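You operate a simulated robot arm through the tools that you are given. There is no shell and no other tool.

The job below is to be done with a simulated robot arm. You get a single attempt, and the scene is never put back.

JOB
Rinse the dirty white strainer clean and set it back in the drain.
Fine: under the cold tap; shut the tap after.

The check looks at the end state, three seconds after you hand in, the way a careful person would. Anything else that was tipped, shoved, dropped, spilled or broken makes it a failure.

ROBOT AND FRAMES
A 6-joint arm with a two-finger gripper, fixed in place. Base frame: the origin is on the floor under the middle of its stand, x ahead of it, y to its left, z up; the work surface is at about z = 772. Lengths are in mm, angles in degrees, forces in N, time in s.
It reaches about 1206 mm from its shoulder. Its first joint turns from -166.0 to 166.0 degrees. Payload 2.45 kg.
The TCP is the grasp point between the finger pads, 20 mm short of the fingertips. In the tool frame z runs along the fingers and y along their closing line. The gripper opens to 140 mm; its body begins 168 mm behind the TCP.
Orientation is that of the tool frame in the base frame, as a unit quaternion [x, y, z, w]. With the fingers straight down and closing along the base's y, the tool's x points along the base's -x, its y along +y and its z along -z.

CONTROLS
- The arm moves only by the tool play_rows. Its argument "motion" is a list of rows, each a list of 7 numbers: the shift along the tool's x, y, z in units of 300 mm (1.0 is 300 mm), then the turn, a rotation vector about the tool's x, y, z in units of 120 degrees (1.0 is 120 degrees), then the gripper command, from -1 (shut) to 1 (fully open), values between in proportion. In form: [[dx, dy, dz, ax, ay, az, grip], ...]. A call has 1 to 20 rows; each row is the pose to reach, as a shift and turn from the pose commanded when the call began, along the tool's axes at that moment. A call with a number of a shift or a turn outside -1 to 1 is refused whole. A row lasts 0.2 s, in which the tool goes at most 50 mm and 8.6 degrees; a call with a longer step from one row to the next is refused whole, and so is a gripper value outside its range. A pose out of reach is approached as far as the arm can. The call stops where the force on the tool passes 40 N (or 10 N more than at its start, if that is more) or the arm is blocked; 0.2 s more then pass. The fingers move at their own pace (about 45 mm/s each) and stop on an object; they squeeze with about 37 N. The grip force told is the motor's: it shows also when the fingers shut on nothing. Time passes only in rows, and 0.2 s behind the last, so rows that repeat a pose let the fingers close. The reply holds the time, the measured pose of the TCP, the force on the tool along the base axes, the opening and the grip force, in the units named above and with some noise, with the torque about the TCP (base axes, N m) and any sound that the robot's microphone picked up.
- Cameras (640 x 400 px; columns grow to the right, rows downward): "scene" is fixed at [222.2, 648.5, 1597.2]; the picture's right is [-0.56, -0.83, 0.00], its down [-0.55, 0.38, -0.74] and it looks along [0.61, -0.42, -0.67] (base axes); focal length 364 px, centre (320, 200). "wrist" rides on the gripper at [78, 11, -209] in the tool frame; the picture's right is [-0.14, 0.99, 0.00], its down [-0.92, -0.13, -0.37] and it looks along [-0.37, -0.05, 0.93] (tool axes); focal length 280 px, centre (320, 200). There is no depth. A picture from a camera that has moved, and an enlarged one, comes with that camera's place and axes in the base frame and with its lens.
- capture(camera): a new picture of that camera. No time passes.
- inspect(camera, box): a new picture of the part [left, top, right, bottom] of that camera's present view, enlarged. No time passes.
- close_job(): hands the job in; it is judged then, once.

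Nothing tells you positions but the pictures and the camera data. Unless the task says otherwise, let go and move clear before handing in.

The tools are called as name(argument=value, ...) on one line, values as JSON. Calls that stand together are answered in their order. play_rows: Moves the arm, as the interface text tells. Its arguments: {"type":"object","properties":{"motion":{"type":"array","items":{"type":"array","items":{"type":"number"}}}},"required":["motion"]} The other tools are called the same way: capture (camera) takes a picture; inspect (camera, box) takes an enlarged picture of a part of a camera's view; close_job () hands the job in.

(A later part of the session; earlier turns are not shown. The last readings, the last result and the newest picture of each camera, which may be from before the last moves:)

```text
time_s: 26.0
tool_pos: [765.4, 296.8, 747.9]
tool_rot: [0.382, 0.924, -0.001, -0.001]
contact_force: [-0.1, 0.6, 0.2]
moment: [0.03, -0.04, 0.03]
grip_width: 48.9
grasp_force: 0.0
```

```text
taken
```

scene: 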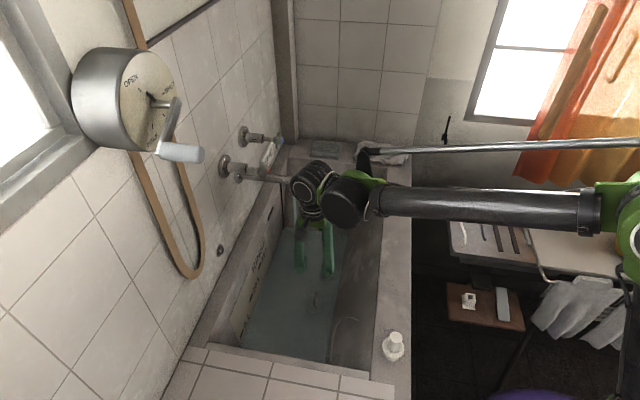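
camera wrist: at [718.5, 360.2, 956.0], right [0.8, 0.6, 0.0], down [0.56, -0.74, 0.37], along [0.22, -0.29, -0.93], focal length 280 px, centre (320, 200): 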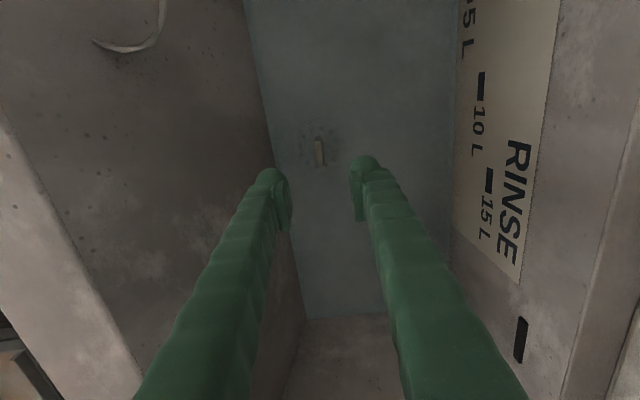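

inspect(camera="wrist", box=[270, 90, 370, 190])

inspect(camera="scene", box=[220, 130, 400, 310])

```text
4.00 times, centred on (320, 140) of wrist
camera zoom: at [718.5, 360.2, 956.0], right [0.8, 0.6, 0.0], down [0.56, -0.74, 0.37], along [0.22, -0.29, -0.93], focal length 1122 px, centre (320, 440)
```

zoom: 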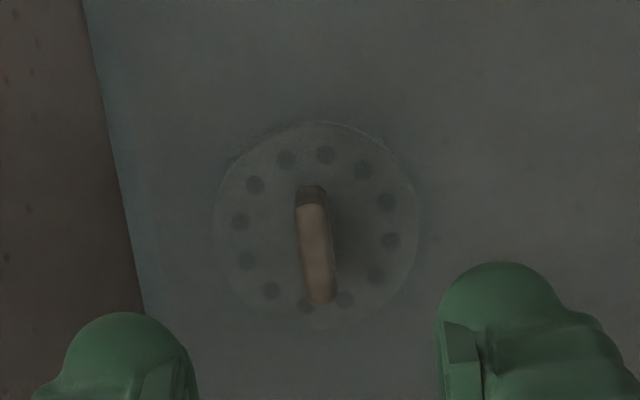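

```text
2.22 times, centred on (310, 220) of scene
camera zoom: at [222.2, 648.5, 1597.2], right [-0.56, -0.83, 0.0], down [-0.55, 0.38, -0.74], along [0.61, -0.42, -0.67], focal length 808 px, centre (342, 156)
```

zoom: 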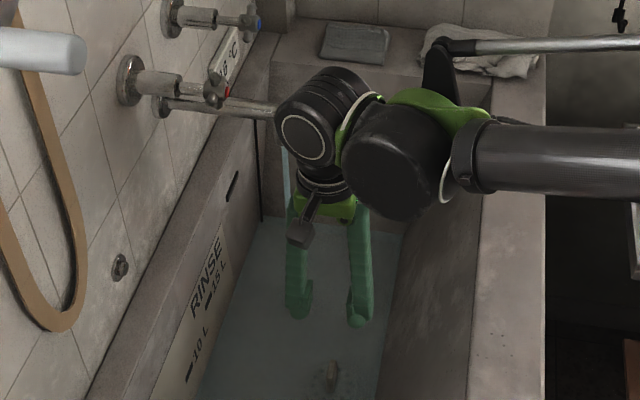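

The fin is centred under the gripper to within about 1 mm, and the wrist has room beside the spout. I'll go down and close on the fin.

play_rows(motion=[[0, -0.002, 0.12, 0, 0, 0, -0.3], [0, -0.003, 0.24, 0, 0, 0, -0.3], [0, -0.003, 0.34, 0, 0, 0, -0.3], [0, -0.003, 0.42, 0, 0, 0, -0.3], [0, -0.003, 0.48, 0, 0, 0, -0.3], [0, -0.003, 0.52, 0, 0, 0, -0.3], [0, -0.003, 0.546, 0, 0, 0, -0.3], [0, -0.003, 0.546, 0, 0, 0, -0.3]])

inspect(camera="wrist", box=[250, 110, 390, 230])

inspect(camera="scene", box=[220, 130, 400, 310])

```text
time_s: 27.8
tool_pos: [766.3, 296.7, 585.0]
tool_rot: [0.383, 0.924, -0.001, 0.0]
contact_force: [0.5, -0.3, -0.3]
moment: [-0.02, 0.02, -0.01]
grip_width: 49.0
grasp_force: 0.1
```

```text
3.33 times, centred on (320, 170) of wrist
camera zoom: at [719.4, 359.3, 793.2], right [0.8, 0.6, 0.0], down [0.56, -0.74, 0.37], along [0.22, -0.29, -0.93], focal length 935 px, centre (320, 300)
```

zoom: 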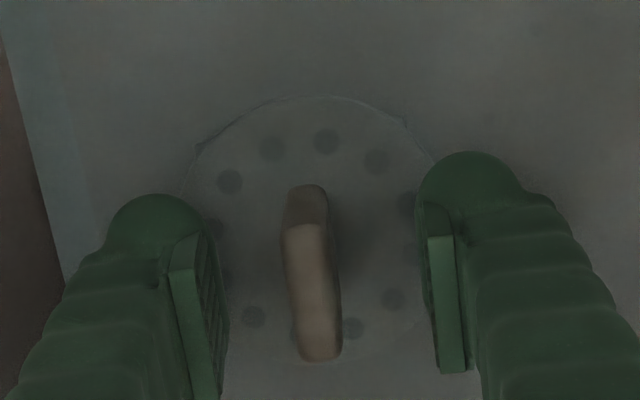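

```text
2.22 times, centred on (310, 220) of scene
camera zoom: at [222.2, 648.5, 1597.2], right [-0.56, -0.83, 0.0], down [-0.55, 0.38, -0.74], along [0.61, -0.42, -0.67], focal length 808 px, centre (342, 156)
```

zoom: 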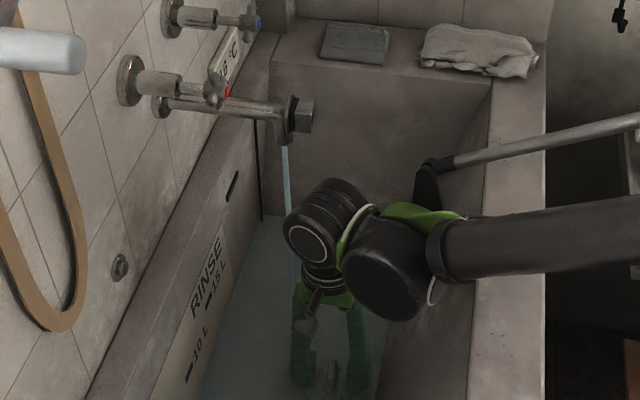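

The fin sits between the pads. I'll close on it and lift slightly.

play_rows(motion=[[0, 0, 0, 0, 0, 0, -1], [0, 0, 0, 0, 0, 0, -1], [0, 0, 0, 0, 0, 0, -1], [0, 0, 0, 0, 0, 0, -1], [0, 0, 0, 0, 0, 0, -1]])

inspect(camera="wrist", box=[250, 110, 390, 230])

```text
time_s: 29.0
tool_pos: [765.6, 297.2, 585.5]
tool_rot: [0.383, 0.924, -0.001, 0.0]
contact_force: [-0.3, -0.5, 0.3]
moment: [0.01, -0.02, 0.02]
grip_width: 9.8
grasp_force: 37.4
```

```text
3.33 times, centred on (320, 170) of wrist
camera zoom: at [719.4, 359.3, 793.4], right [0.8, 0.6, 0.0], down [0.56, -0.74, 0.37], along [0.22, -0.29, -0.93], focal length 935 px, centre (320, 300)
```

zoom: 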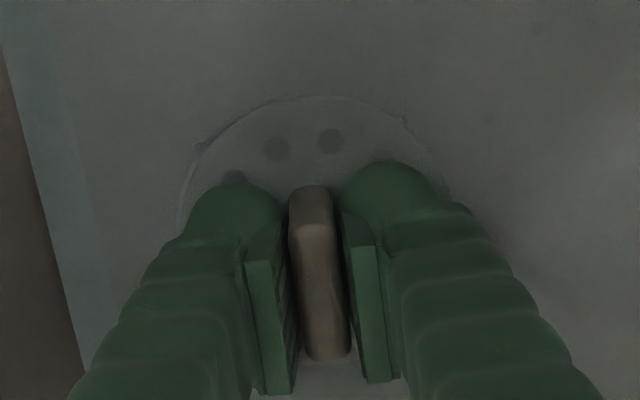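

I have the fin firmly (9.8 mm, 37 N); the seated pose is TCP (766, 297, 585). I'll lift slowly and watch the force.

play_rows(motion=[[0, 0, -0.02, 0, 0, 0, -1], [0, 0, -0.05, 0, 0, 0, -1], [0, 0, -0.1, 0, 0, 0, -1], [0, 0, -0.15, 0, 0, 0, -1], [0, 0, -0.2, 0, 0, 0, -1]])

capture(camera="wrist")

inspect(camera="scene", box=[200, 150, 420, 350])

```text
time_s: 30.2
tool_pos: [767.4, 296.2, 644.3]
tool_rot: [0.382, 0.924, 0.0, 0.0]
contact_force: [-0.6, -0.4, 0.1]
moment: [-0.04, 0.0, 0.05]
grip_width: 0.1
grasp_force: 29.3
```

```text
taken
camera wrist: at [720.2, 359.1, 851.9], right [0.8, 0.6, 0.0], down [0.56, -0.74, 0.37], along [0.22, -0.29, -0.93], focal length 280 px, centre (320, 200)
```

wrist: 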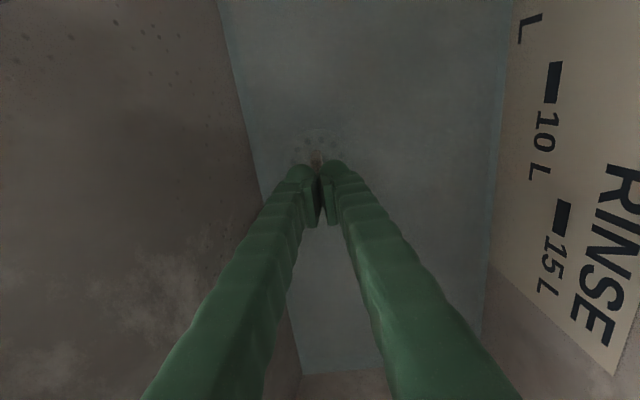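

```text
2.00 times, centred on (310, 250) of scene
camera zoom: at [222.2, 648.5, 1597.2], right [-0.56, -0.83, 0.0], down [-0.55, 0.38, -0.74], along [0.61, -0.42, -0.67], focal length 728 px, centre (340, 100)
```

zoom: 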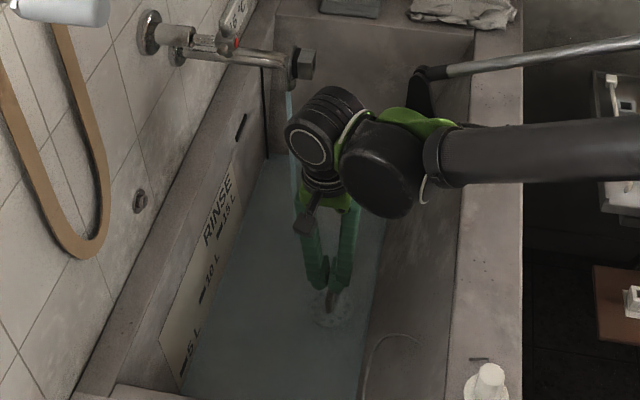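

The fingers slipped off the fin and the strainer stayed seated. I'll look closely at it before trying a deeper grip.

inspect(camera="wrist", box=[280, 110, 360, 190])

inspect(camera="scene", box=[280, 270, 350, 340])

```text
5.00 times, centred on (320, 150) of wrist
camera zoom: at [720.2, 359.1, 851.9], right [0.8, 0.6, 0.0], down [0.56, -0.74, 0.37], along [0.22, -0.29, -0.93], focal length 1402 px, centre (320, 450)
```

zoom: 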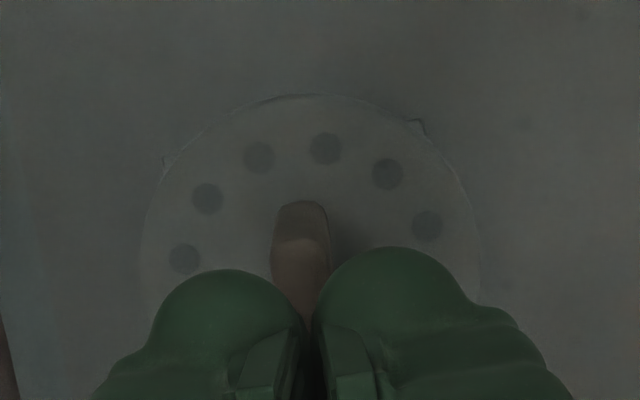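

```text
5.71 times, centred on (315, 305) of scene
camera zoom: at [222.2, 648.5, 1597.2], right [-0.56, -0.83, 0.0], down [-0.55, 0.38, -0.74], along [0.61, -0.42, -0.67], focal length 2079 px, centre (349, -400)
```

zoom: 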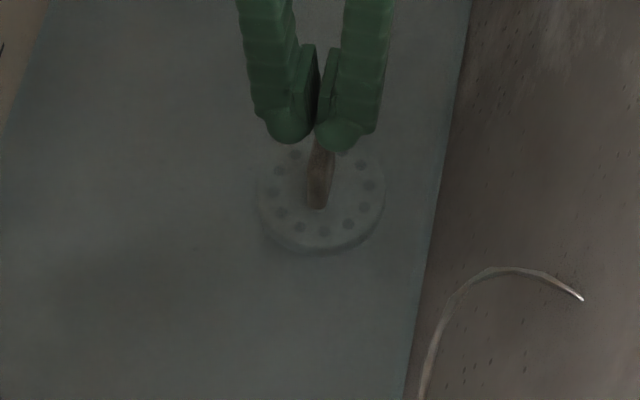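

The strainer is exactly where it was. I'll reopen and feel for the disc with the fingertips, to grip the fin as low as possible.

play_rows(motion=[[0, 0, 0, 0, 0, 0, -0.3], [0, 0, 0, 0, 0, 0, -0.3], [0, 0, 0, 0, 0, 0, -0.3], [0, 0, 0.08, 0, 0, 0, -0.3], [0, 0, 0.15, 0, 0, 0, -0.3], [0, 0, 0.2, 0, 0, 0, -0.3], [0, 0, 0.205, 0, 0, 0, -0.3], [0, 0, 0.21, 0, 0, 0, -0.3], [0, 0, 0.215, 0, 0, 0, -0.3]])

```text
time_s: 32.2
tool_pos: [765.6, 297.4, 580.6]
tool_rot: [0.382, 0.924, -0.001, -0.001]
contact_force: [0.4, -0.3, -0.2]
moment: [0.0, -0.02, 0.0]
grip_width: 49.1
grasp_force: 0.1
```

play_rows(motion=[[0, 0, 0.005, 0, 0, 0, -0.3], [0, 0, 0.01, 0, 0, 0, -0.3]])

inspect(camera="wrist", box=[250, 110, 390, 230])

```text
time_s: 32.8
tool_pos: [766.7, 296.6, 577.8]
tool_rot: [0.383, 0.924, 0.0, 0.0]
contact_force: [3.3, 3.7, 16.9]
moment: [0.12, -0.11, 0.0]
grip_width: 49.1
grasp_force: 0.0
```

```text
3.33 times, centred on (320, 170) of wrist
camera zoom: at [718.9, 359.6, 786.1], right [0.8, 0.6, 0.0], down [0.56, -0.74, 0.37], along [0.22, -0.29, -0.93], focal length 935 px, centre (320, 300)
```

zoom: 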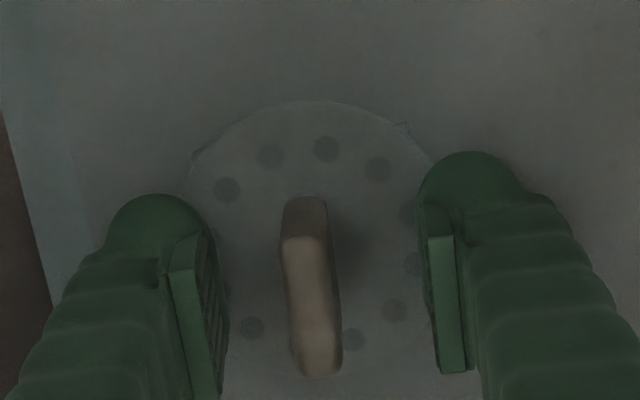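

The fingertips touched the disc at TCP z ≈ 578, so its top is at about 558. I'll back off 2 mm, close low on the fin, and lift very gently.

play_rows(motion=[[0, 0, -0.008, 0, 0, 0, -0.3], [0, 0, -0.008, 0, 0, 0, -1], [0, 0, -0.008, 0, 0, 0, -1], [0, 0, -0.008, 0, 0, 0, -1], [0, 0, -0.008, 0, 0, 0, -1], [0, 0, -0.008, 0, 0, 0, -1]])

play_rows(motion=[[0, 0, -0.007, 0, 0, 0, -1]])

play_rows(motion=[[0, 0, -0.007, 0, 0, 0, -1]])

```text
time_s: 34.2
tool_pos: [766.1, 297.5, 580.1]
tool_rot: [0.383, 0.924, 0.0, -0.001]
contact_force: [-0.4, 0.3, 0.0]
moment: [0.02, -0.02, -0.03]
grip_width: 9.4
grasp_force: 36.8
```

```text
time_s: 34.6
tool_pos: [766.3, 297.9, 582.2]
tool_rot: [0.383, 0.924, -0.001, 0.0]
contact_force: [-0.7, 0.3, -0.4]
moment: [-0.01, -0.02, -0.03]
grip_width: 8.9
grasp_force: 36.5
```

```text
time_s: 35.0
tool_pos: [765.9, 297.3, 583.7]
tool_rot: [0.382, 0.924, 0.0, 0.0]
contact_force: [0.1, -0.4, -0.6]
moment: [-0.02, -0.02, -0.02]
grip_width: 9.4
grasp_force: 37.1
```

The lift so far shows almost no resistance. I'll look whether the strainer is moving with the fingers.

inspect(camera="wrist", box=[250, 110, 390, 230])

inspect(camera="scene", box=[280, 270, 350, 340])

```text
3.33 times, centred on (320, 170) of wrist
camera zoom: at [719.2, 359.4, 791.9], right [0.8, 0.6, 0.0], down [0.56, -0.74, 0.37], along [0.22, -0.29, -0.93], focal length 935 px, centre (320, 300)
```

zoom: 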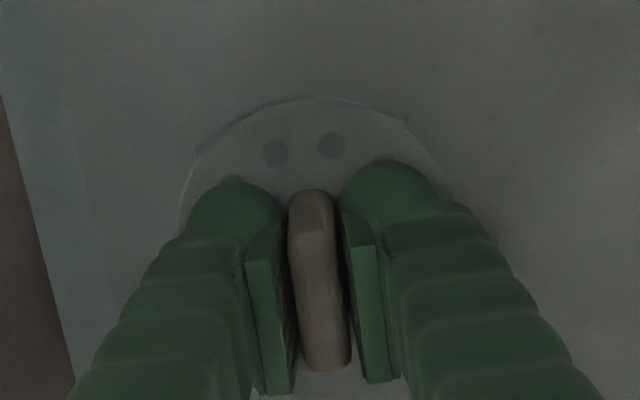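

```text
5.71 times, centred on (315, 305) of scene
camera zoom: at [222.2, 648.5, 1597.2], right [-0.56, -0.83, 0.0], down [-0.55, 0.38, -0.74], along [0.61, -0.42, -0.67], focal length 2079 px, centre (349, -400)
```

zoom: 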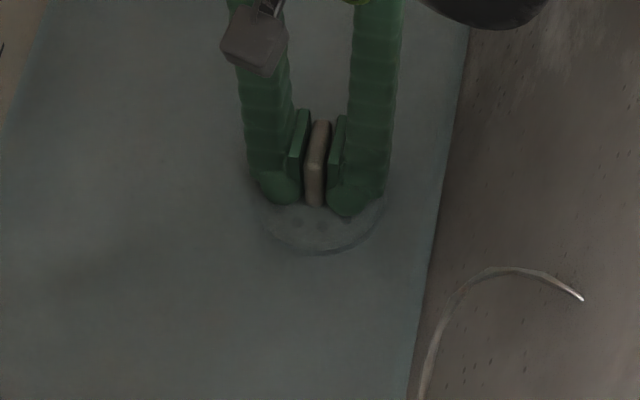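

The strainer's holes keep their place relative to the fingers, so it is lifting. I'll continue in small steps, checking width and force.

play_rows(motion=[[0, 0, -0.008, 0, 0, 0, -1], [0, 0, -0.016, 0, 0, 0, -1], [0, 0, -0.024, 0, 0, 0, -1]])

play_rows(motion=[[0, 0, -0.008, 0, 0, 0, -1], [0, 0, -0.016, 0, 0, 0, -1], [0, 0, -0.024, 0, 0, 0, -1]])

inspect(camera="wrist", box=[250, 110, 390, 230])

inspect(camera="scene", box=[280, 270, 350, 340])

```text
time_s: 35.8
tool_pos: [766.3, 296.1, 591.3]
tool_rot: [0.383, 0.924, 0.0, -0.001]
contact_force: [-0.6, -0.2, -0.7]
moment: [-0.01, 0.0, 0.01]
grip_width: 9.5
grasp_force: 36.8
```

```text
time_s: 36.6
tool_pos: [767.1, 295.3, 598.8]
tool_rot: [0.382, 0.924, -0.001, 0.0]
contact_force: [-0.2, 0.4, -1.4]
moment: [0.0, 0.0, -0.02]
grip_width: 9.3
grasp_force: 37.1
```

```text
3.33 times, centred on (320, 170) of wrist
camera zoom: at [719.3, 358.9, 806.2], right [0.8, 0.6, 0.0], down [0.56, -0.74, 0.37], along [0.22, -0.29, -0.93], focal length 935 px, centre (320, 300)
```

zoom: 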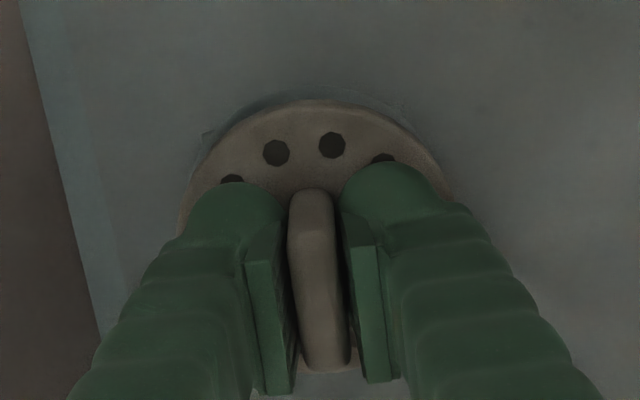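

```text
5.71 times, centred on (315, 305) of scene
camera zoom: at [222.2, 648.5, 1597.2], right [-0.56, -0.83, 0.0], down [-0.55, 0.38, -0.74], along [0.61, -0.42, -0.67], focal length 2079 px, centre (349, -400)
```

zoom: 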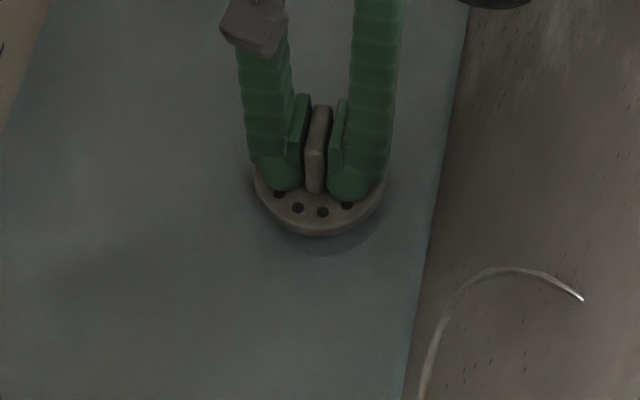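

The strainer is out of the drain and holding firmly in the grip. I'll keep lifting slowly.

play_rows(motion=[[0, 0, -0.02, 0, 0, 0, -1], [0, 0, -0.04, 0, 0, 0, -1], [0, 0, -0.065, 0, 0, 0, -1], [0, 0, -0.09, 0, 0, 0, -1], [0, 0, -0.115, 0, 0, 0, -1], [0, 0, -0.14, 0, 0, 0, -1], [0, 0, -0.165, 0, 0, 0, -1], [0, 0, -0.19, 0, 0, 0, -1], [0, 0, -0.215, 0, 0, 0, -1], [0, 0, -0.24, 0, 0, 0, -1]])

capture(camera="wrist")

inspect(camera="scene", box=[220, 160, 400, 330])

```text
time_s: 38.8
tool_pos: [766.5, 296.6, 670.8]
tool_rot: [0.383, 0.924, 0.0, 0.0]
contact_force: [-0.6, 0.4, -0.8]
moment: [0.03, 0.03, 0.01]
grip_width: 9.2
grasp_force: 37.2
```

```text
taken
camera wrist: at [719.5, 359.2, 878.1], right [0.8, 0.6, 0.0], down [0.56, -0.74, 0.37], along [0.22, -0.29, -0.93], focal length 280 px, centre (320, 200)
```

wrist: 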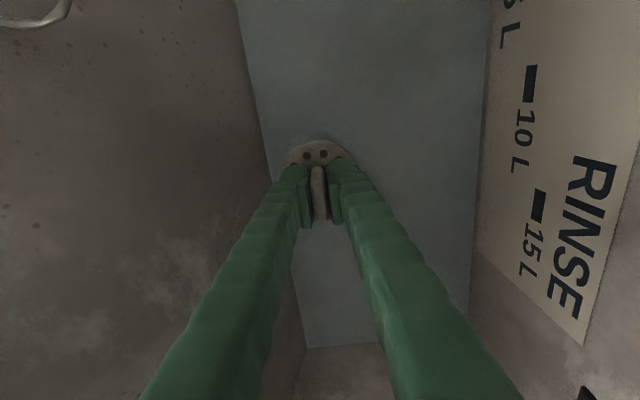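

```text
2.35 times, centred on (310, 245) of scene
camera zoom: at [222.2, 648.5, 1597.2], right [-0.56, -0.83, 0.0], down [-0.55, 0.38, -0.74], along [0.61, -0.42, -0.67], focal length 856 px, centre (344, 94)
```

zoom: 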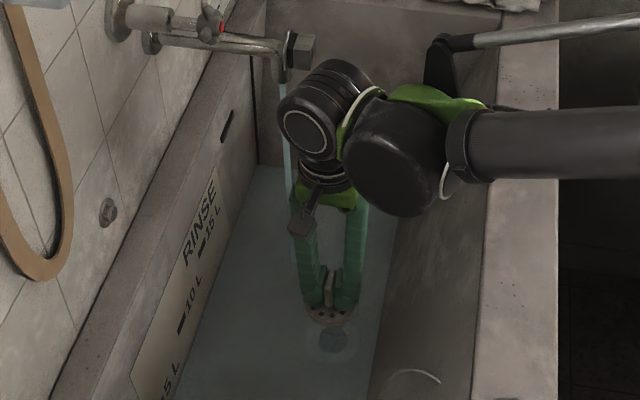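

The strainer is free and held. Now I'll bring it towards the stream (at about x 905, y 274), tilting the gripper so its body stays clear of the spout; first a partial move to confirm the arm follows.

play_rows(motion=[[-0.02, 0.02, -0.03, 0, -0.03, 0, -1], [-0.04, 0.04, -0.06, 0, -0.07, 0, -1], [-0.06, 0.06, -0.09, 0, -0.115, 0, -1], [-0.08, 0.08, -0.12, 0, -0.16, 0, -1]])

inspect(camera="scene", box=[220, 140, 400, 310])

```text
time_s: 39.8
tool_pos: [799.2, 297.3, 706.7]
tool_rot: [0.378, 0.911, -0.065, 0.153]
contact_force: [-0.3, -0.2, -0.1]
moment: [-0.02, -0.03, 0.0]
grip_width: 9.4
grasp_force: 37.0
```

```text
2.35 times, centred on (310, 225) of scene
camera zoom: at [222.2, 648.5, 1597.2], right [-0.56, -0.83, 0.0], down [-0.55, 0.38, -0.74], along [0.61, -0.42, -0.67], focal length 856 px, centre (344, 141)
```

zoom: 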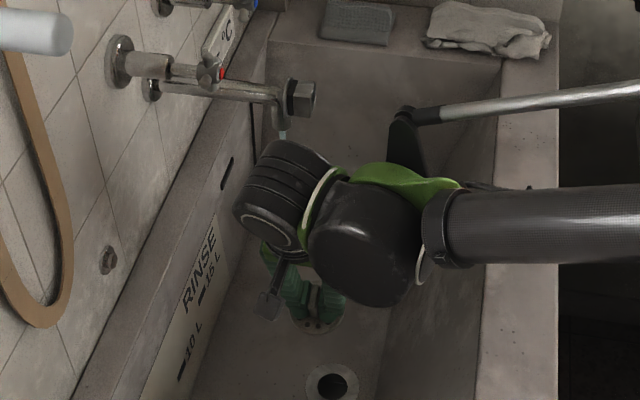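

The arm follows well, and the tub has drained through the open hole. I'll continue to under the stream at 45° tilt.

play_rows(motion=[[-0.0349, 0.0326, 0.0104, 0, -0.0358, 0, -1], [-0.0698, 0.0652, 0.0208, 0, -0.0717, 0, -1], [-0.1047, 0.0979, 0.0312, 0, -0.1075, 0, -1], [-0.1396, 0.1305, 0.0416, 0, -0.1433, 0, -1]])

capture(camera="scene")

capture(camera="wrist")

```text
time_s: 40.8
tool_pos: [856.8, 293.9, 708.3]
tool_rot: [0.364, 0.878, -0.121, 0.288]
contact_force: [-0.2, -0.6, -1.2]
moment: [0.05, -0.01, -0.01]
grip_width: 9.5
grasp_force: 36.9
```

```text
taken
```

scene: 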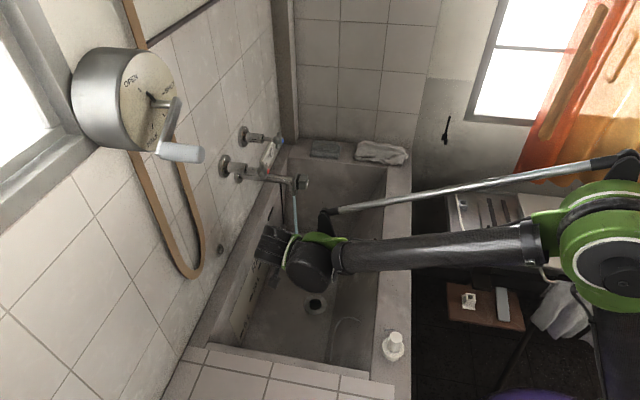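

```text
taken
camera wrist: at [733.7, 434.2, 828.1], right [0.78, 0.62, 0.08], down [0.28, -0.46, 0.84], along [0.56, -0.63, -0.53], focal length 280 px, centre (320, 200)
```

wrist: 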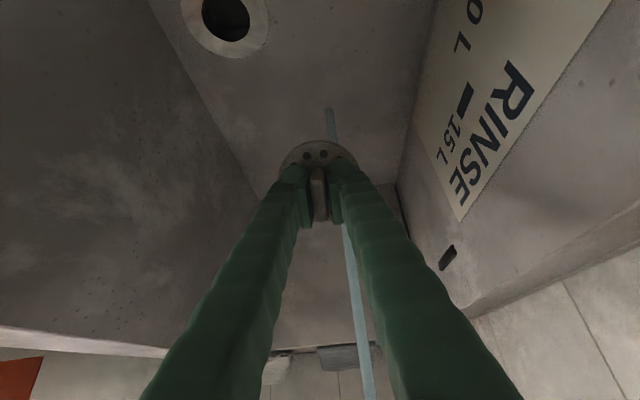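

The stream is visible just behind the strainer, at about S-line (905, 275), as predicted. I'll move the last 30 mm into it and hold there.

play_rows(motion=[[-0.0321, 0.0338, 0.0193, 0, -0.0365, 0, -1], [-0.0643, 0.0677, 0.0387, 0, -0.073, 0, -1], [-0.0643, 0.0677, 0.0387, 0, -0.073, 0, -1], [-0.0643, 0.0677, 0.0387, 0, -0.073, 0, -1], [-0.0643, 0.0677, 0.0387, 0, -0.073, 0, -1]])

capture(camera="wrist")

inspect(camera="wrist", box=[250, 110, 390, 240])

```text
time_s: 42.0
tool_pos: [886.8, 292.2, 709.9]
tool_rot: [0.353, 0.853, -0.147, 0.355]
contact_force: [0.2, 1.3, -0.2]
moment: [0.01, -0.02, 0.03]
grip_width: 9.4
grasp_force: 36.8
```

```text
taken
camera wrist: at [752.0, 443.8, 800.3], right [0.77, 0.63, 0.1], down [0.19, -0.36, 0.91], along [0.61, -0.68, -0.4], focal length 280 px, centre (320, 200)
```

wrist: 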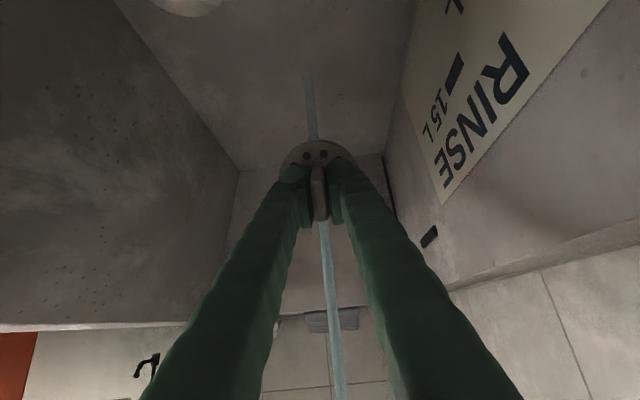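

```text
3.08 times, centred on (320, 175) of wrist
camera zoom: at [752.0, 443.8, 800.3], right [0.77, 0.63, 0.1], down [0.19, -0.36, 0.91], along [0.61, -0.68, -0.4], focal length 863 px, centre (320, 277)
```

zoom: 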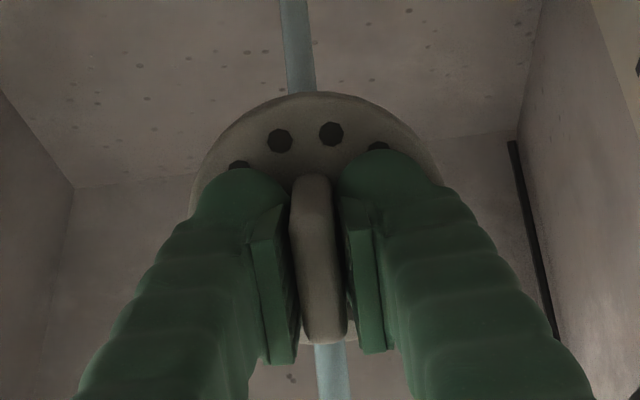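

The strainer's face now intersects the stream. I'll hold it here for a few seconds and watch whether it lightens.

play_rows(motion=[[0, 0, 0, 0, 0, 0, -1], [0, 0, 0, 0, 0, 0, -1], [0, 0, 0, 0, 0, 0, -1], [0, 0, 0, 0, 0, 0, -1], [0, 0, 0, 0, 0, 0, -1], [0, 0, 0, 0, 0, 0, -1], [0, 0, 0, 0, 0, 0, -1], [0, 0, 0, 0, 0, 0, -1], [0, 0, 0, 0, 0, 0, -1], [0, 0, 0, 0, 0, 0, -1]])

inspect(camera="wrist", box=[250, 110, 390, 240])

capture(camera="scene")

```text
time_s: 44.2
tool_pos: [887.4, 292.7, 709.4]
tool_rot: [0.353, 0.853, -0.147, 0.354]
contact_force: [-0.5, 0.1, -1.2]
moment: [0.03, -0.01, -0.01]
grip_width: 9.5
grasp_force: 37.3
```

```text
3.08 times, centred on (320, 175) of wrist
camera zoom: at [752.0, 443.8, 800.3], right [0.77, 0.63, 0.1], down [0.19, -0.36, 0.91], along [0.61, -0.68, -0.4], focal length 863 px, centre (320, 277)
```

zoom: 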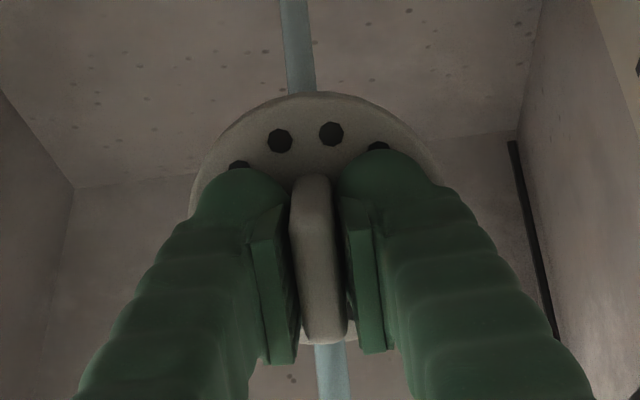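

```text
taken
```

scene: 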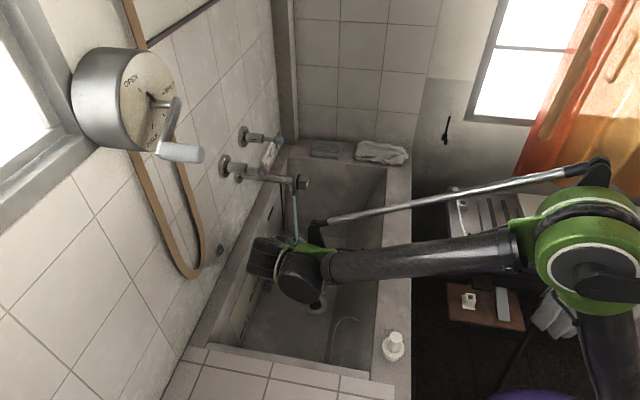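

It is getting lighter, so the rinse works. I'll keep it in the stream for longer.

play_rows(motion=[[0, 0, 0, 0, 0, 0, -1], [0, 0, 0, 0, 0, 0, -1], [0, 0, 0, 0, 0, 0, -1], [0, 0, 0, 0, 0, 0, -1], [0, 0, 0, 0, 0, 0, -1], [0, 0, 0, 0, 0, 0, -1], [0, 0, 0, 0, 0, 0, -1], [0, 0, 0, 0, 0, 0, -1], [0, 0, 0, 0, 0, 0, -1], [0, 0, 0, 0, 0, 0, -1], [0, 0, 0, 0, 0, 0, -1], [0, 0, 0, 0, 0, 0, -1], [0, 0, 0, 0, 0, 0, -1], [0, 0, 0, 0, 0, 0, -1], [0, 0, 0, 0, 0, 0, -1], [0, 0, 0, 0, 0, 0, -1], [0, 0, 0, 0, 0, 0, -1], [0, 0, 0, 0, 0, 0, -1], [0, 0, 0, 0, 0, 0, -1], [0, 0, 0, 0, 0, 0, -1]])

inspect(camera="wrist", box=[250, 110, 390, 240])

```text
time_s: 48.4
tool_pos: [887.6, 293.4, 709.1]
tool_rot: [0.354, 0.853, -0.147, 0.354]
contact_force: [-0.2, 0.4, -0.1]
moment: [0.0, -0.04, 0.01]
grip_width: 9.4
grasp_force: 36.3
```

```text
3.08 times, centred on (320, 175) of wrist
camera zoom: at [752.0, 443.8, 800.3], right [0.77, 0.63, 0.1], down [0.19, -0.36, 0.91], along [0.61, -0.68, -0.4], focal length 863 px, centre (320, 277)
```

zoom: 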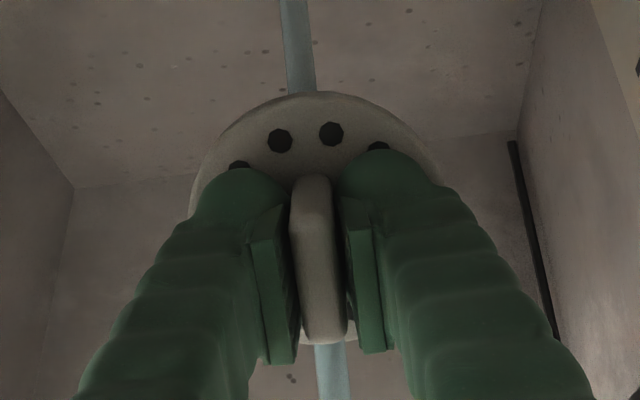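

The colour has lightened and now looks steady. I'll sweep the strainer around under the stream so that every part of the face and rim gets water.

play_rows(motion=[[0, 0.035, 0, 0, 0, 0, -1], [0, 0.07, 0, 0, 0, 0, -1], [0, 0.07, 0, 0, 0, 0, -1], [0.03, 0.06, 0, 0, 0, 0, -1], [0.06, 0.03, 0, 0, 0, 0, -1], [0.06, 0, 0, 0, 0, 0, -1], [0.06, -0.03, 0, 0, 0, 0, -1], [0.03, -0.06, 0, 0, 0, 0, -1], [0, -0.07, 0, 0, 0, 0, -1], [0, -0.07, 0, 0, 0, 0, -1], [-0.03, -0.06, 0, 0, 0, 0, -1], [-0.06, -0.03, 0, 0, 0, 0, -1], [-0.06, 0, 0, 0, 0, 0, -1], [-0.06, 0.03, 0, 0, 0, 0, -1], [-0.03, 0.03, 0, 0, 0, 0, -1], [0, 0, 0, 0, 0, 0, -1], [0.01, 0, 0, 0, 0, 0, -1], [0.02, 0, 0, 0, 0, 0, -1], [0.01, 0, 0, 0, 0, 0, -1], [0, 0, 0, 0, 0, 0, -1]])

inspect(camera="wrist", box=[250, 110, 390, 240])

```text
time_s: 52.6
tool_pos: [888.7, 291.3, 710.7]
tool_rot: [0.353, 0.853, -0.147, 0.355]
contact_force: [0.6, -0.6, 0.4]
moment: [0.03, 0.0, 0.05]
grip_width: 9.2
grasp_force: 37.4
```

```text
3.08 times, centred on (320, 175) of wrist
camera zoom: at [752.9, 442.6, 800.8], right [0.77, 0.63, 0.1], down [0.19, -0.36, 0.91], along [0.61, -0.68, -0.4], focal length 863 px, centre (320, 277)
```

zoom: 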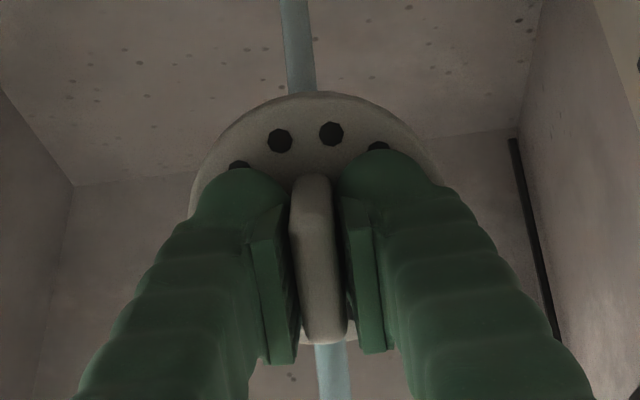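

The top side looks evenly pale now. I'll bring it back over the drain, upright, and compare its colour from both cameras before seating it.

play_rows(motion=[[0.032, -0.0345, -0.0203, 0, 0.047, 0, -1], [0.064, -0.069, -0.0405, 0, 0.0941, 0, -1], [0.096, -0.1035, -0.0608, 0, 0.1411, 0, -1], [0.128, -0.138, -0.081, 0, 0.1882, 0, -1], [0.16, -0.1725, -0.1013, 0, 0.2352, 0, -1], [0.192, -0.207, -0.1215, 0, 0.2822, 0, -1], [0.224, -0.2415, -0.1418, 0, 0.3293, 0, -1], [0.256, -0.276, -0.162, 0, 0.3763, 0, -1]])

capture(camera="wrist")

inspect(camera="scene", box=[220, 160, 400, 330])

```text
time_s: 54.4
tool_pos: [767.4, 294.8, 691.0]
tool_rot: [0.383, 0.924, -0.001, -0.001]
contact_force: [0.4, -0.5, -1.3]
moment: [-0.02, 0.02, -0.01]
grip_width: 9.4
grasp_force: 37.0
```

```text
taken
camera wrist: at [721.0, 357.4, 898.4], right [0.8, 0.6, 0.0], down [0.56, -0.74, 0.37], along [0.22, -0.29, -0.93], focal length 280 px, centre (320, 200)
```

wrist: 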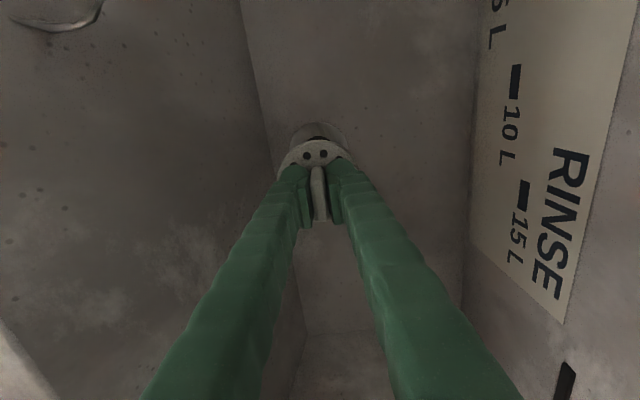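

```text
2.35 times, centred on (310, 245) of scene
camera zoom: at [222.2, 648.5, 1597.2], right [-0.56, -0.83, 0.0], down [-0.55, 0.38, -0.74], along [0.61, -0.42, -0.67], focal length 856 px, centre (344, 94)
```

zoom: 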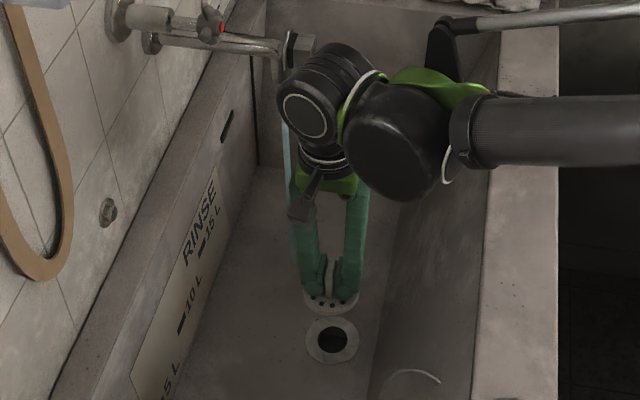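

inspect(camera="scene", box=[290, 250, 340, 320])

inspect(camera="wrist", box=[270, 115, 370, 225])

inspect(camera="scene", box=[370, 320, 420, 370])

```text
5.71 times, centred on (315, 285) of scene
camera zoom: at [222.2, 648.5, 1597.2], right [-0.56, -0.83, 0.0], down [-0.55, 0.38, -0.74], along [0.61, -0.42, -0.67], focal length 2079 px, centre (349, -286)
```

zoom: 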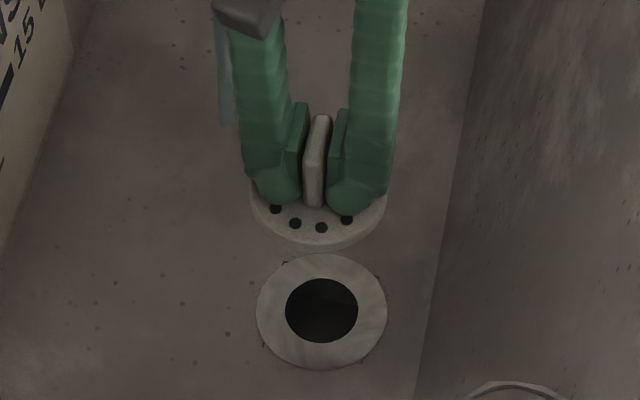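

```text
3.64 times, centred on (320, 170) of wrist
camera zoom: at [721.0, 357.4, 898.4], right [0.8, 0.6, 0.0], down [0.56, -0.74, 0.37], along [0.22, -0.29, -0.93], focal length 1020 px, centre (320, 309)
```

zoom: 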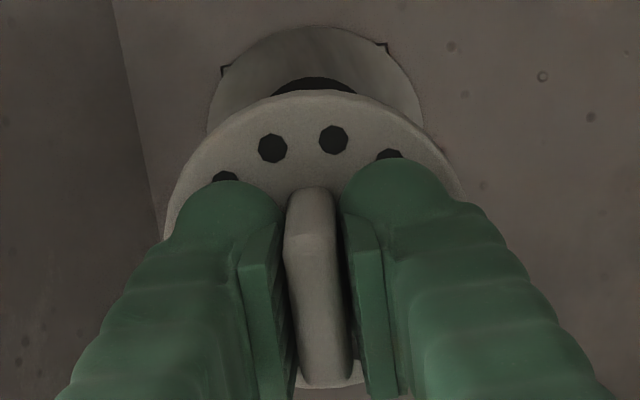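

```text
8.00 times, centred on (395, 345) of scene
camera zoom: at [222.2, 648.5, 1597.2], right [-0.56, -0.83, 0.0], down [-0.55, 0.38, -0.74], along [0.61, -0.42, -0.67], focal length 2910 px, centre (-280, -960)
```

zoom: 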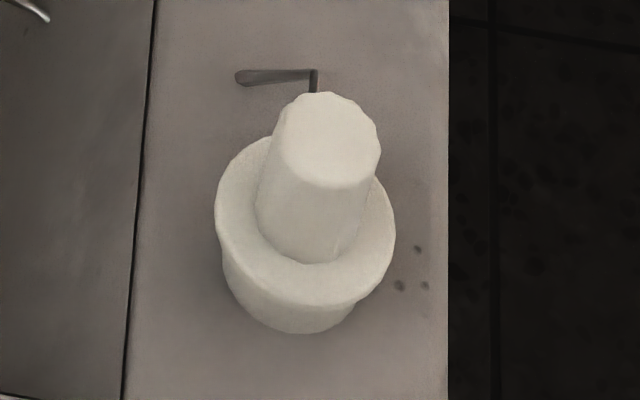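

The strainer is now an even off-white where it was brown and blotchy, and it hasn't shifted in the grip. I'll lower it back onto the drain at its original position.

play_rows(motion=[[0.0025, -0.001, 0.05, 0, 0, 0, -1], [0.0049, -0.0022, 0.11, 0, 0, 0, -1], [0.0049, -0.0022, 0.17, 0, 0, 0, -1], [0.0049, -0.0022, 0.23, 0, 0, 0, -1], [0.0049, -0.0022, 0.28, 0, 0, 0, -1], [0.0049, -0.0022, 0.31, 0, 0, 0, -1]])

inspect(camera="wrist", box=[250, 100, 390, 230])

inspect(camera="scene", box=[280, 265, 350, 335])

```text
time_s: 55.8
tool_pos: [764.6, 297.9, 596.3]
tool_rot: [0.383, 0.924, -0.001, 0.0]
contact_force: [-0.6, -0.8, -0.6]
moment: [-0.01, 0.02, -0.01]
grip_width: 9.0
grasp_force: 36.7
```

```text
3.08 times, centred on (320, 165) of wrist
camera zoom: at [717.9, 359.7, 805.3], right [0.8, 0.6, 0.0], down [0.56, -0.74, 0.37], along [0.22, -0.29, -0.93], focal length 863 px, centre (320, 308)
```

zoom: 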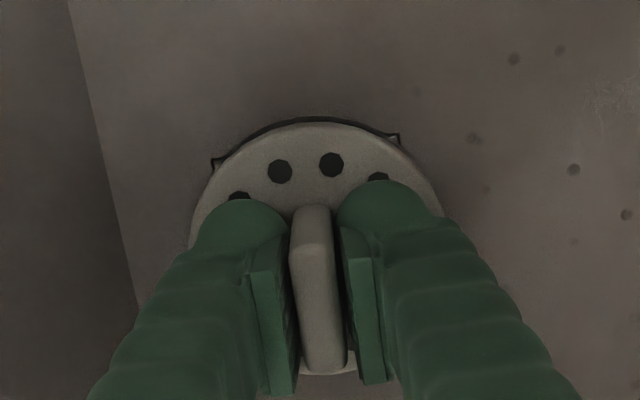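

```text
5.71 times, centred on (315, 300) of scene
camera zoom: at [222.2, 648.5, 1597.2], right [-0.56, -0.83, 0.0], down [-0.55, 0.38, -0.74], along [0.61, -0.42, -0.67], focal length 2079 px, centre (349, -371)
```

zoom: 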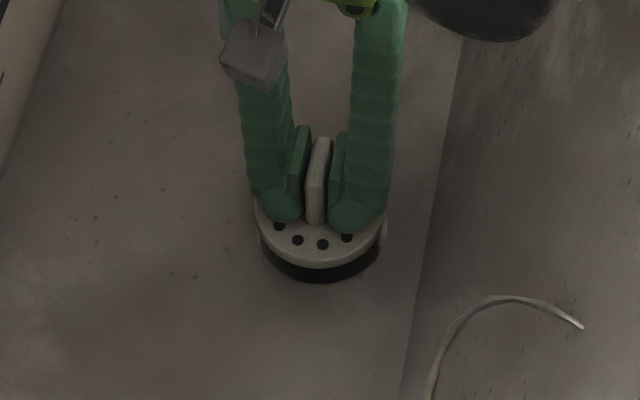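

It's nearly down, about 16 mm to go, and well centred over the drain ring. I'll lower it slowly to seating.

play_rows(motion=[[-0.003, 0.001, 0.01, 0, 0, 0, -1], [-0.003, 0.001, 0.02, 0, 0, 0, -1], [-0.003, 0.001, 0.03, 0, 0, 0, -1]])

inspect(camera="wrist", box=[250, 100, 390, 230])

```text
time_s: 56.6
tool_pos: [766.8, 296.7, 587.5]
tool_rot: [0.383, 0.924, -0.002, 0.0]
contact_force: [-0.1, 1.5, 0.7]
moment: [0.01, 0.01, 0.02]
grip_width: 9.2
grasp_force: 36.4
```

```text
3.08 times, centred on (320, 165) of wrist
camera zoom: at [719.2, 359.4, 795.4], right [0.8, 0.6, 0.0], down [0.56, -0.74, 0.37], along [0.22, -0.29, -0.93], focal length 863 px, centre (320, 308)
```

zoom: 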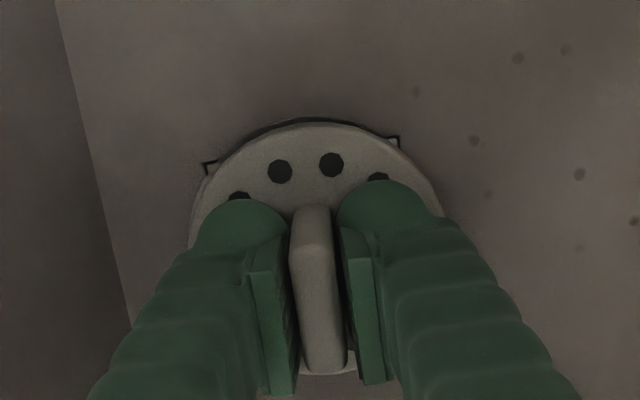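

Alignment matches the original seating position. I'll lower the last 7–8 mm in fine steps.

play_rows(motion=[[0, 0, 0.007, 0, 0, 0, -1], [0, 0, 0.014, 0, 0, 0, -1], [0, 0, 0.02, 0, 0, 0, -1]])

play_rows(motion=[[0, 0, 0.004, 0, 0, 0, -1]])

inspect(camera="wrist", box=[250, 100, 390, 230])

inspect(camera="scene", box=[280, 265, 350, 335])

```text
time_s: 57.4
tool_pos: [765.7, 296.2, 582.7]
tool_rot: [0.383, 0.924, 0.0, 0.0]
contact_force: [0.1, 0.6, -0.1]
moment: [0.04, 0.01, -0.03]
grip_width: 9.8
grasp_force: 37.9
```

```text
time_s: 57.8
tool_pos: [766.8, 296.2, 580.1]
tool_rot: [0.383, 0.924, -0.001, -0.001]
contact_force: [0.3, -0.5, 0.5]
moment: [0.0, -0.01, 0.02]
grip_width: 9.3
grasp_force: 36.7
```

```text
3.08 times, centred on (320, 165) of wrist
camera zoom: at [719.7, 358.7, 788.8], right [0.8, 0.6, 0.0], down [0.56, -0.74, 0.37], along [0.22, -0.29, -0.93], focal length 863 px, centre (320, 308)
```

zoom: 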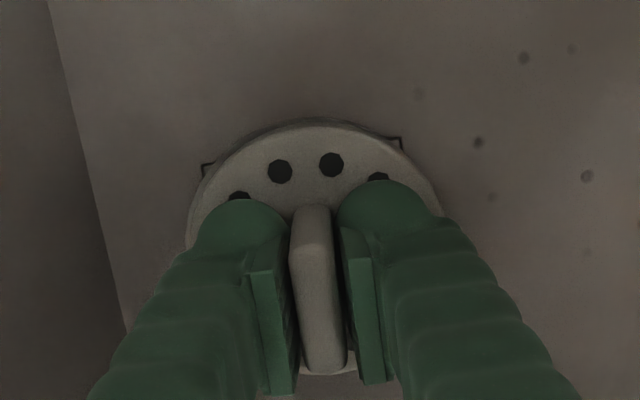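

```text
5.71 times, centred on (315, 300) of scene
camera zoom: at [222.2, 648.5, 1597.2], right [-0.56, -0.83, 0.0], down [-0.55, 0.38, -0.74], along [0.61, -0.42, -0.67], focal length 2079 px, centre (349, -371)
```

zoom: 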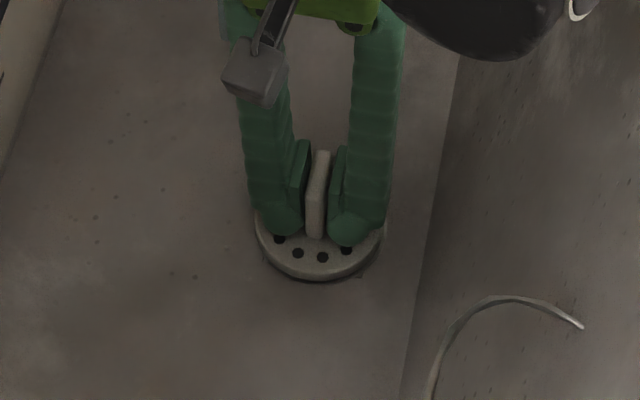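

It's essentially seated. I'll press one more millimetre to feel contact before releasing.

play_rows(motion=[[0, 0, 0.004, 0, 0, 0, -1]])

play_rows(motion=[[0, 0, 0.004, 0, 0, 0, -1]])

```text
time_s: 58.2
tool_pos: [767.4, 295.8, 580.8]
tool_rot: [0.383, 0.924, -0.001, -0.001]
contact_force: [0.2, -1.0, 2.8]
moment: [0.03, 0.02, 0.02]
grip_width: 9.4
grasp_force: 36.7
```

```text
time_s: 58.6
tool_pos: [766.6, 295.8, 580.7]
tool_rot: [0.383, 0.924, 0.0, 0.0]
contact_force: [2.9, -0.1, 28.2]
moment: [0.02, -0.06, -0.02]
grip_width: 9.6
grasp_force: 37.4
```

Seated firmly, with 28 N of reaction. I'll ease off, open the fingers and rise straight up.

play_rows(motion=[[0, 0, -0.006, 0, 0, 0, -1], [0, 0, -0.006, 0, 0, 0, -0.8], [0, 0, -0.006, 0, 0, 0, -0.5], [0, 0, -0.006, 0, 0, 0, -0.3], [0, 0, -0.006, 0, 0, 0, -0.3], [0, 0, -0.03, 0, 0, 0, -0.3], [0, 0, -0.08, 0, 0, 0, -0.3], [0, 0, -0.15, 0, 0, 0, -0.3], [0, 0, -0.25, 0, 0, 0, -0.3], [0, 0, -0.37, 0, 0, 0, -0.3]])

capture(camera="wrist")

inspect(camera="wrist", box=[270, 90, 370, 190])

inspect(camera="scene", box=[200, 170, 400, 350])

```text
time_s: 60.8
tool_pos: [766.0, 294.6, 688.4]
tool_rot: [0.382, 0.924, -0.001, 0.0]
contact_force: [0.3, -0.3, 0.4]
moment: [-0.05, -0.01, 0.0]
grip_width: 49.0
grasp_force: 0.1
```

```text
taken
camera wrist: at [720.1, 358.4, 896.3], right [0.8, 0.6, 0.0], down [0.56, -0.74, 0.37], along [0.22, -0.29, -0.93], focal length 280 px, centre (320, 200)
```

wrist: 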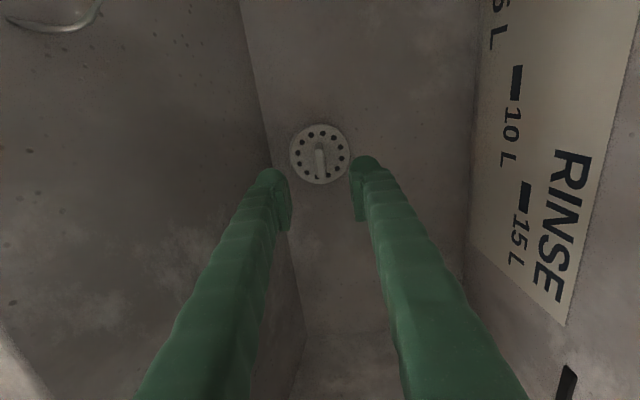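

```text
4.00 times, centred on (320, 140) of wrist
camera zoom: at [720.1, 358.4, 896.3], right [0.8, 0.6, 0.0], down [0.56, -0.74, 0.37], along [0.22, -0.29, -0.93], focal length 1122 px, centre (320, 440)
```

zoom: 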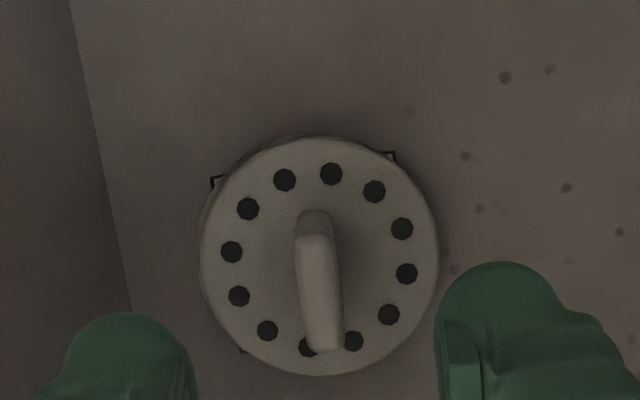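

```text
2.22 times, centred on (300, 260) of scene
camera zoom: at [222.2, 648.5, 1597.2], right [-0.56, -0.83, 0.0], down [-0.55, 0.38, -0.74], along [0.61, -0.42, -0.67], focal length 808 px, centre (364, 67)
```

zoom: 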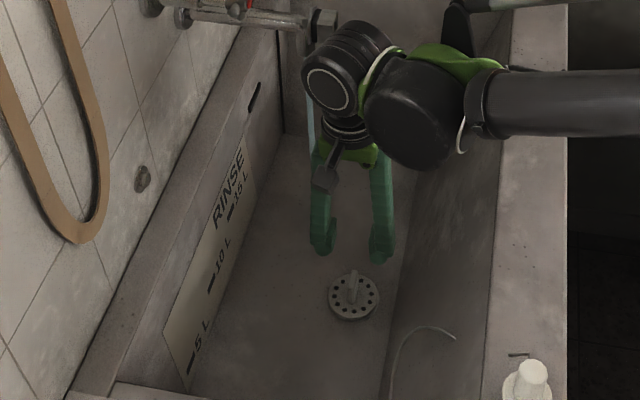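

The strainer sits flat in the drain, clean and white, and the tub has drained. Now I'll rise and back out to go and shut the cold tap.

play_rows(motion=[[0, 0, -0.125, 0, 0, 0, -0.3], [0, 0, -0.25, 0, 0, 0, -0.3], [0, -0.02, -0.375, 0, 0, 0, -0.3], [0, -0.06, -0.5, 0, 0, 0, -0.2], [0, -0.1, -0.625, 0, 0, 0, -0.1], [0, -0.14, -0.75, 0, 0, 0, 0.0], [0, -0.18, -0.875, 0, 0, 0, 0.0], [0, -0.2, -1.0, 0, 0, 0, 0.0]])

capture(camera="scene")

```text
time_s: 62.6
tool_pos: [727.5, 253.5, 988.5]
tool_rot: [0.383, 0.924, 0.0, 0.0]
contact_force: [-0.3, 0.5, -0.4]
moment: [-0.01, 0.01, 0.04]
grip_width: 69.7
grasp_force: 0.0
```

```text
taken
```

scene: 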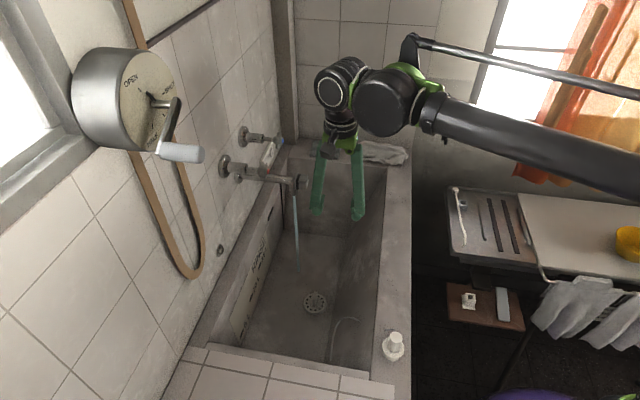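

Now I'll swing the fingers from pointing down to pointing at the wall, moving across to the cold tap's axis, in stages.

play_rows(motion=[[-0.0519, -0.0011, -0.0142, -0.0625, 0, 0, 0.0], [-0.1039, -0.0022, -0.0283, -0.125, 0, 0, 0.0], [-0.1558, -0.0033, -0.0425, -0.1875, 0, 0, 0.0], [-0.2078, -0.0043, -0.0567, -0.25, 0, 0, 0.0], [-0.2597, -0.0054, -0.0708, -0.3125, 0, 0, 0.0], [-0.3117, -0.0065, -0.085, -0.375, 0, 0, 0.0]])

capture(camera="scene")

```text
time_s: 64.0
tool_pos: [790.2, 187.0, 1015.5]
tool_rot: [0.353, 0.854, 0.354, 0.146]
contact_force: [-0.2, -0.1, 0.1]
moment: [-0.03, -0.04, -0.03]
grip_width: 70.1
grasp_force: 0.1
```

```text
taken
```

scene: 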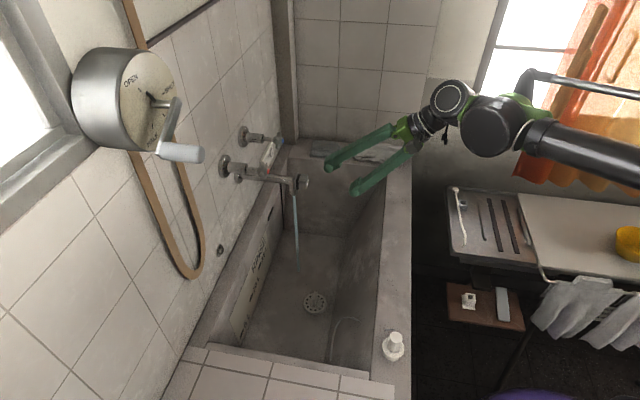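

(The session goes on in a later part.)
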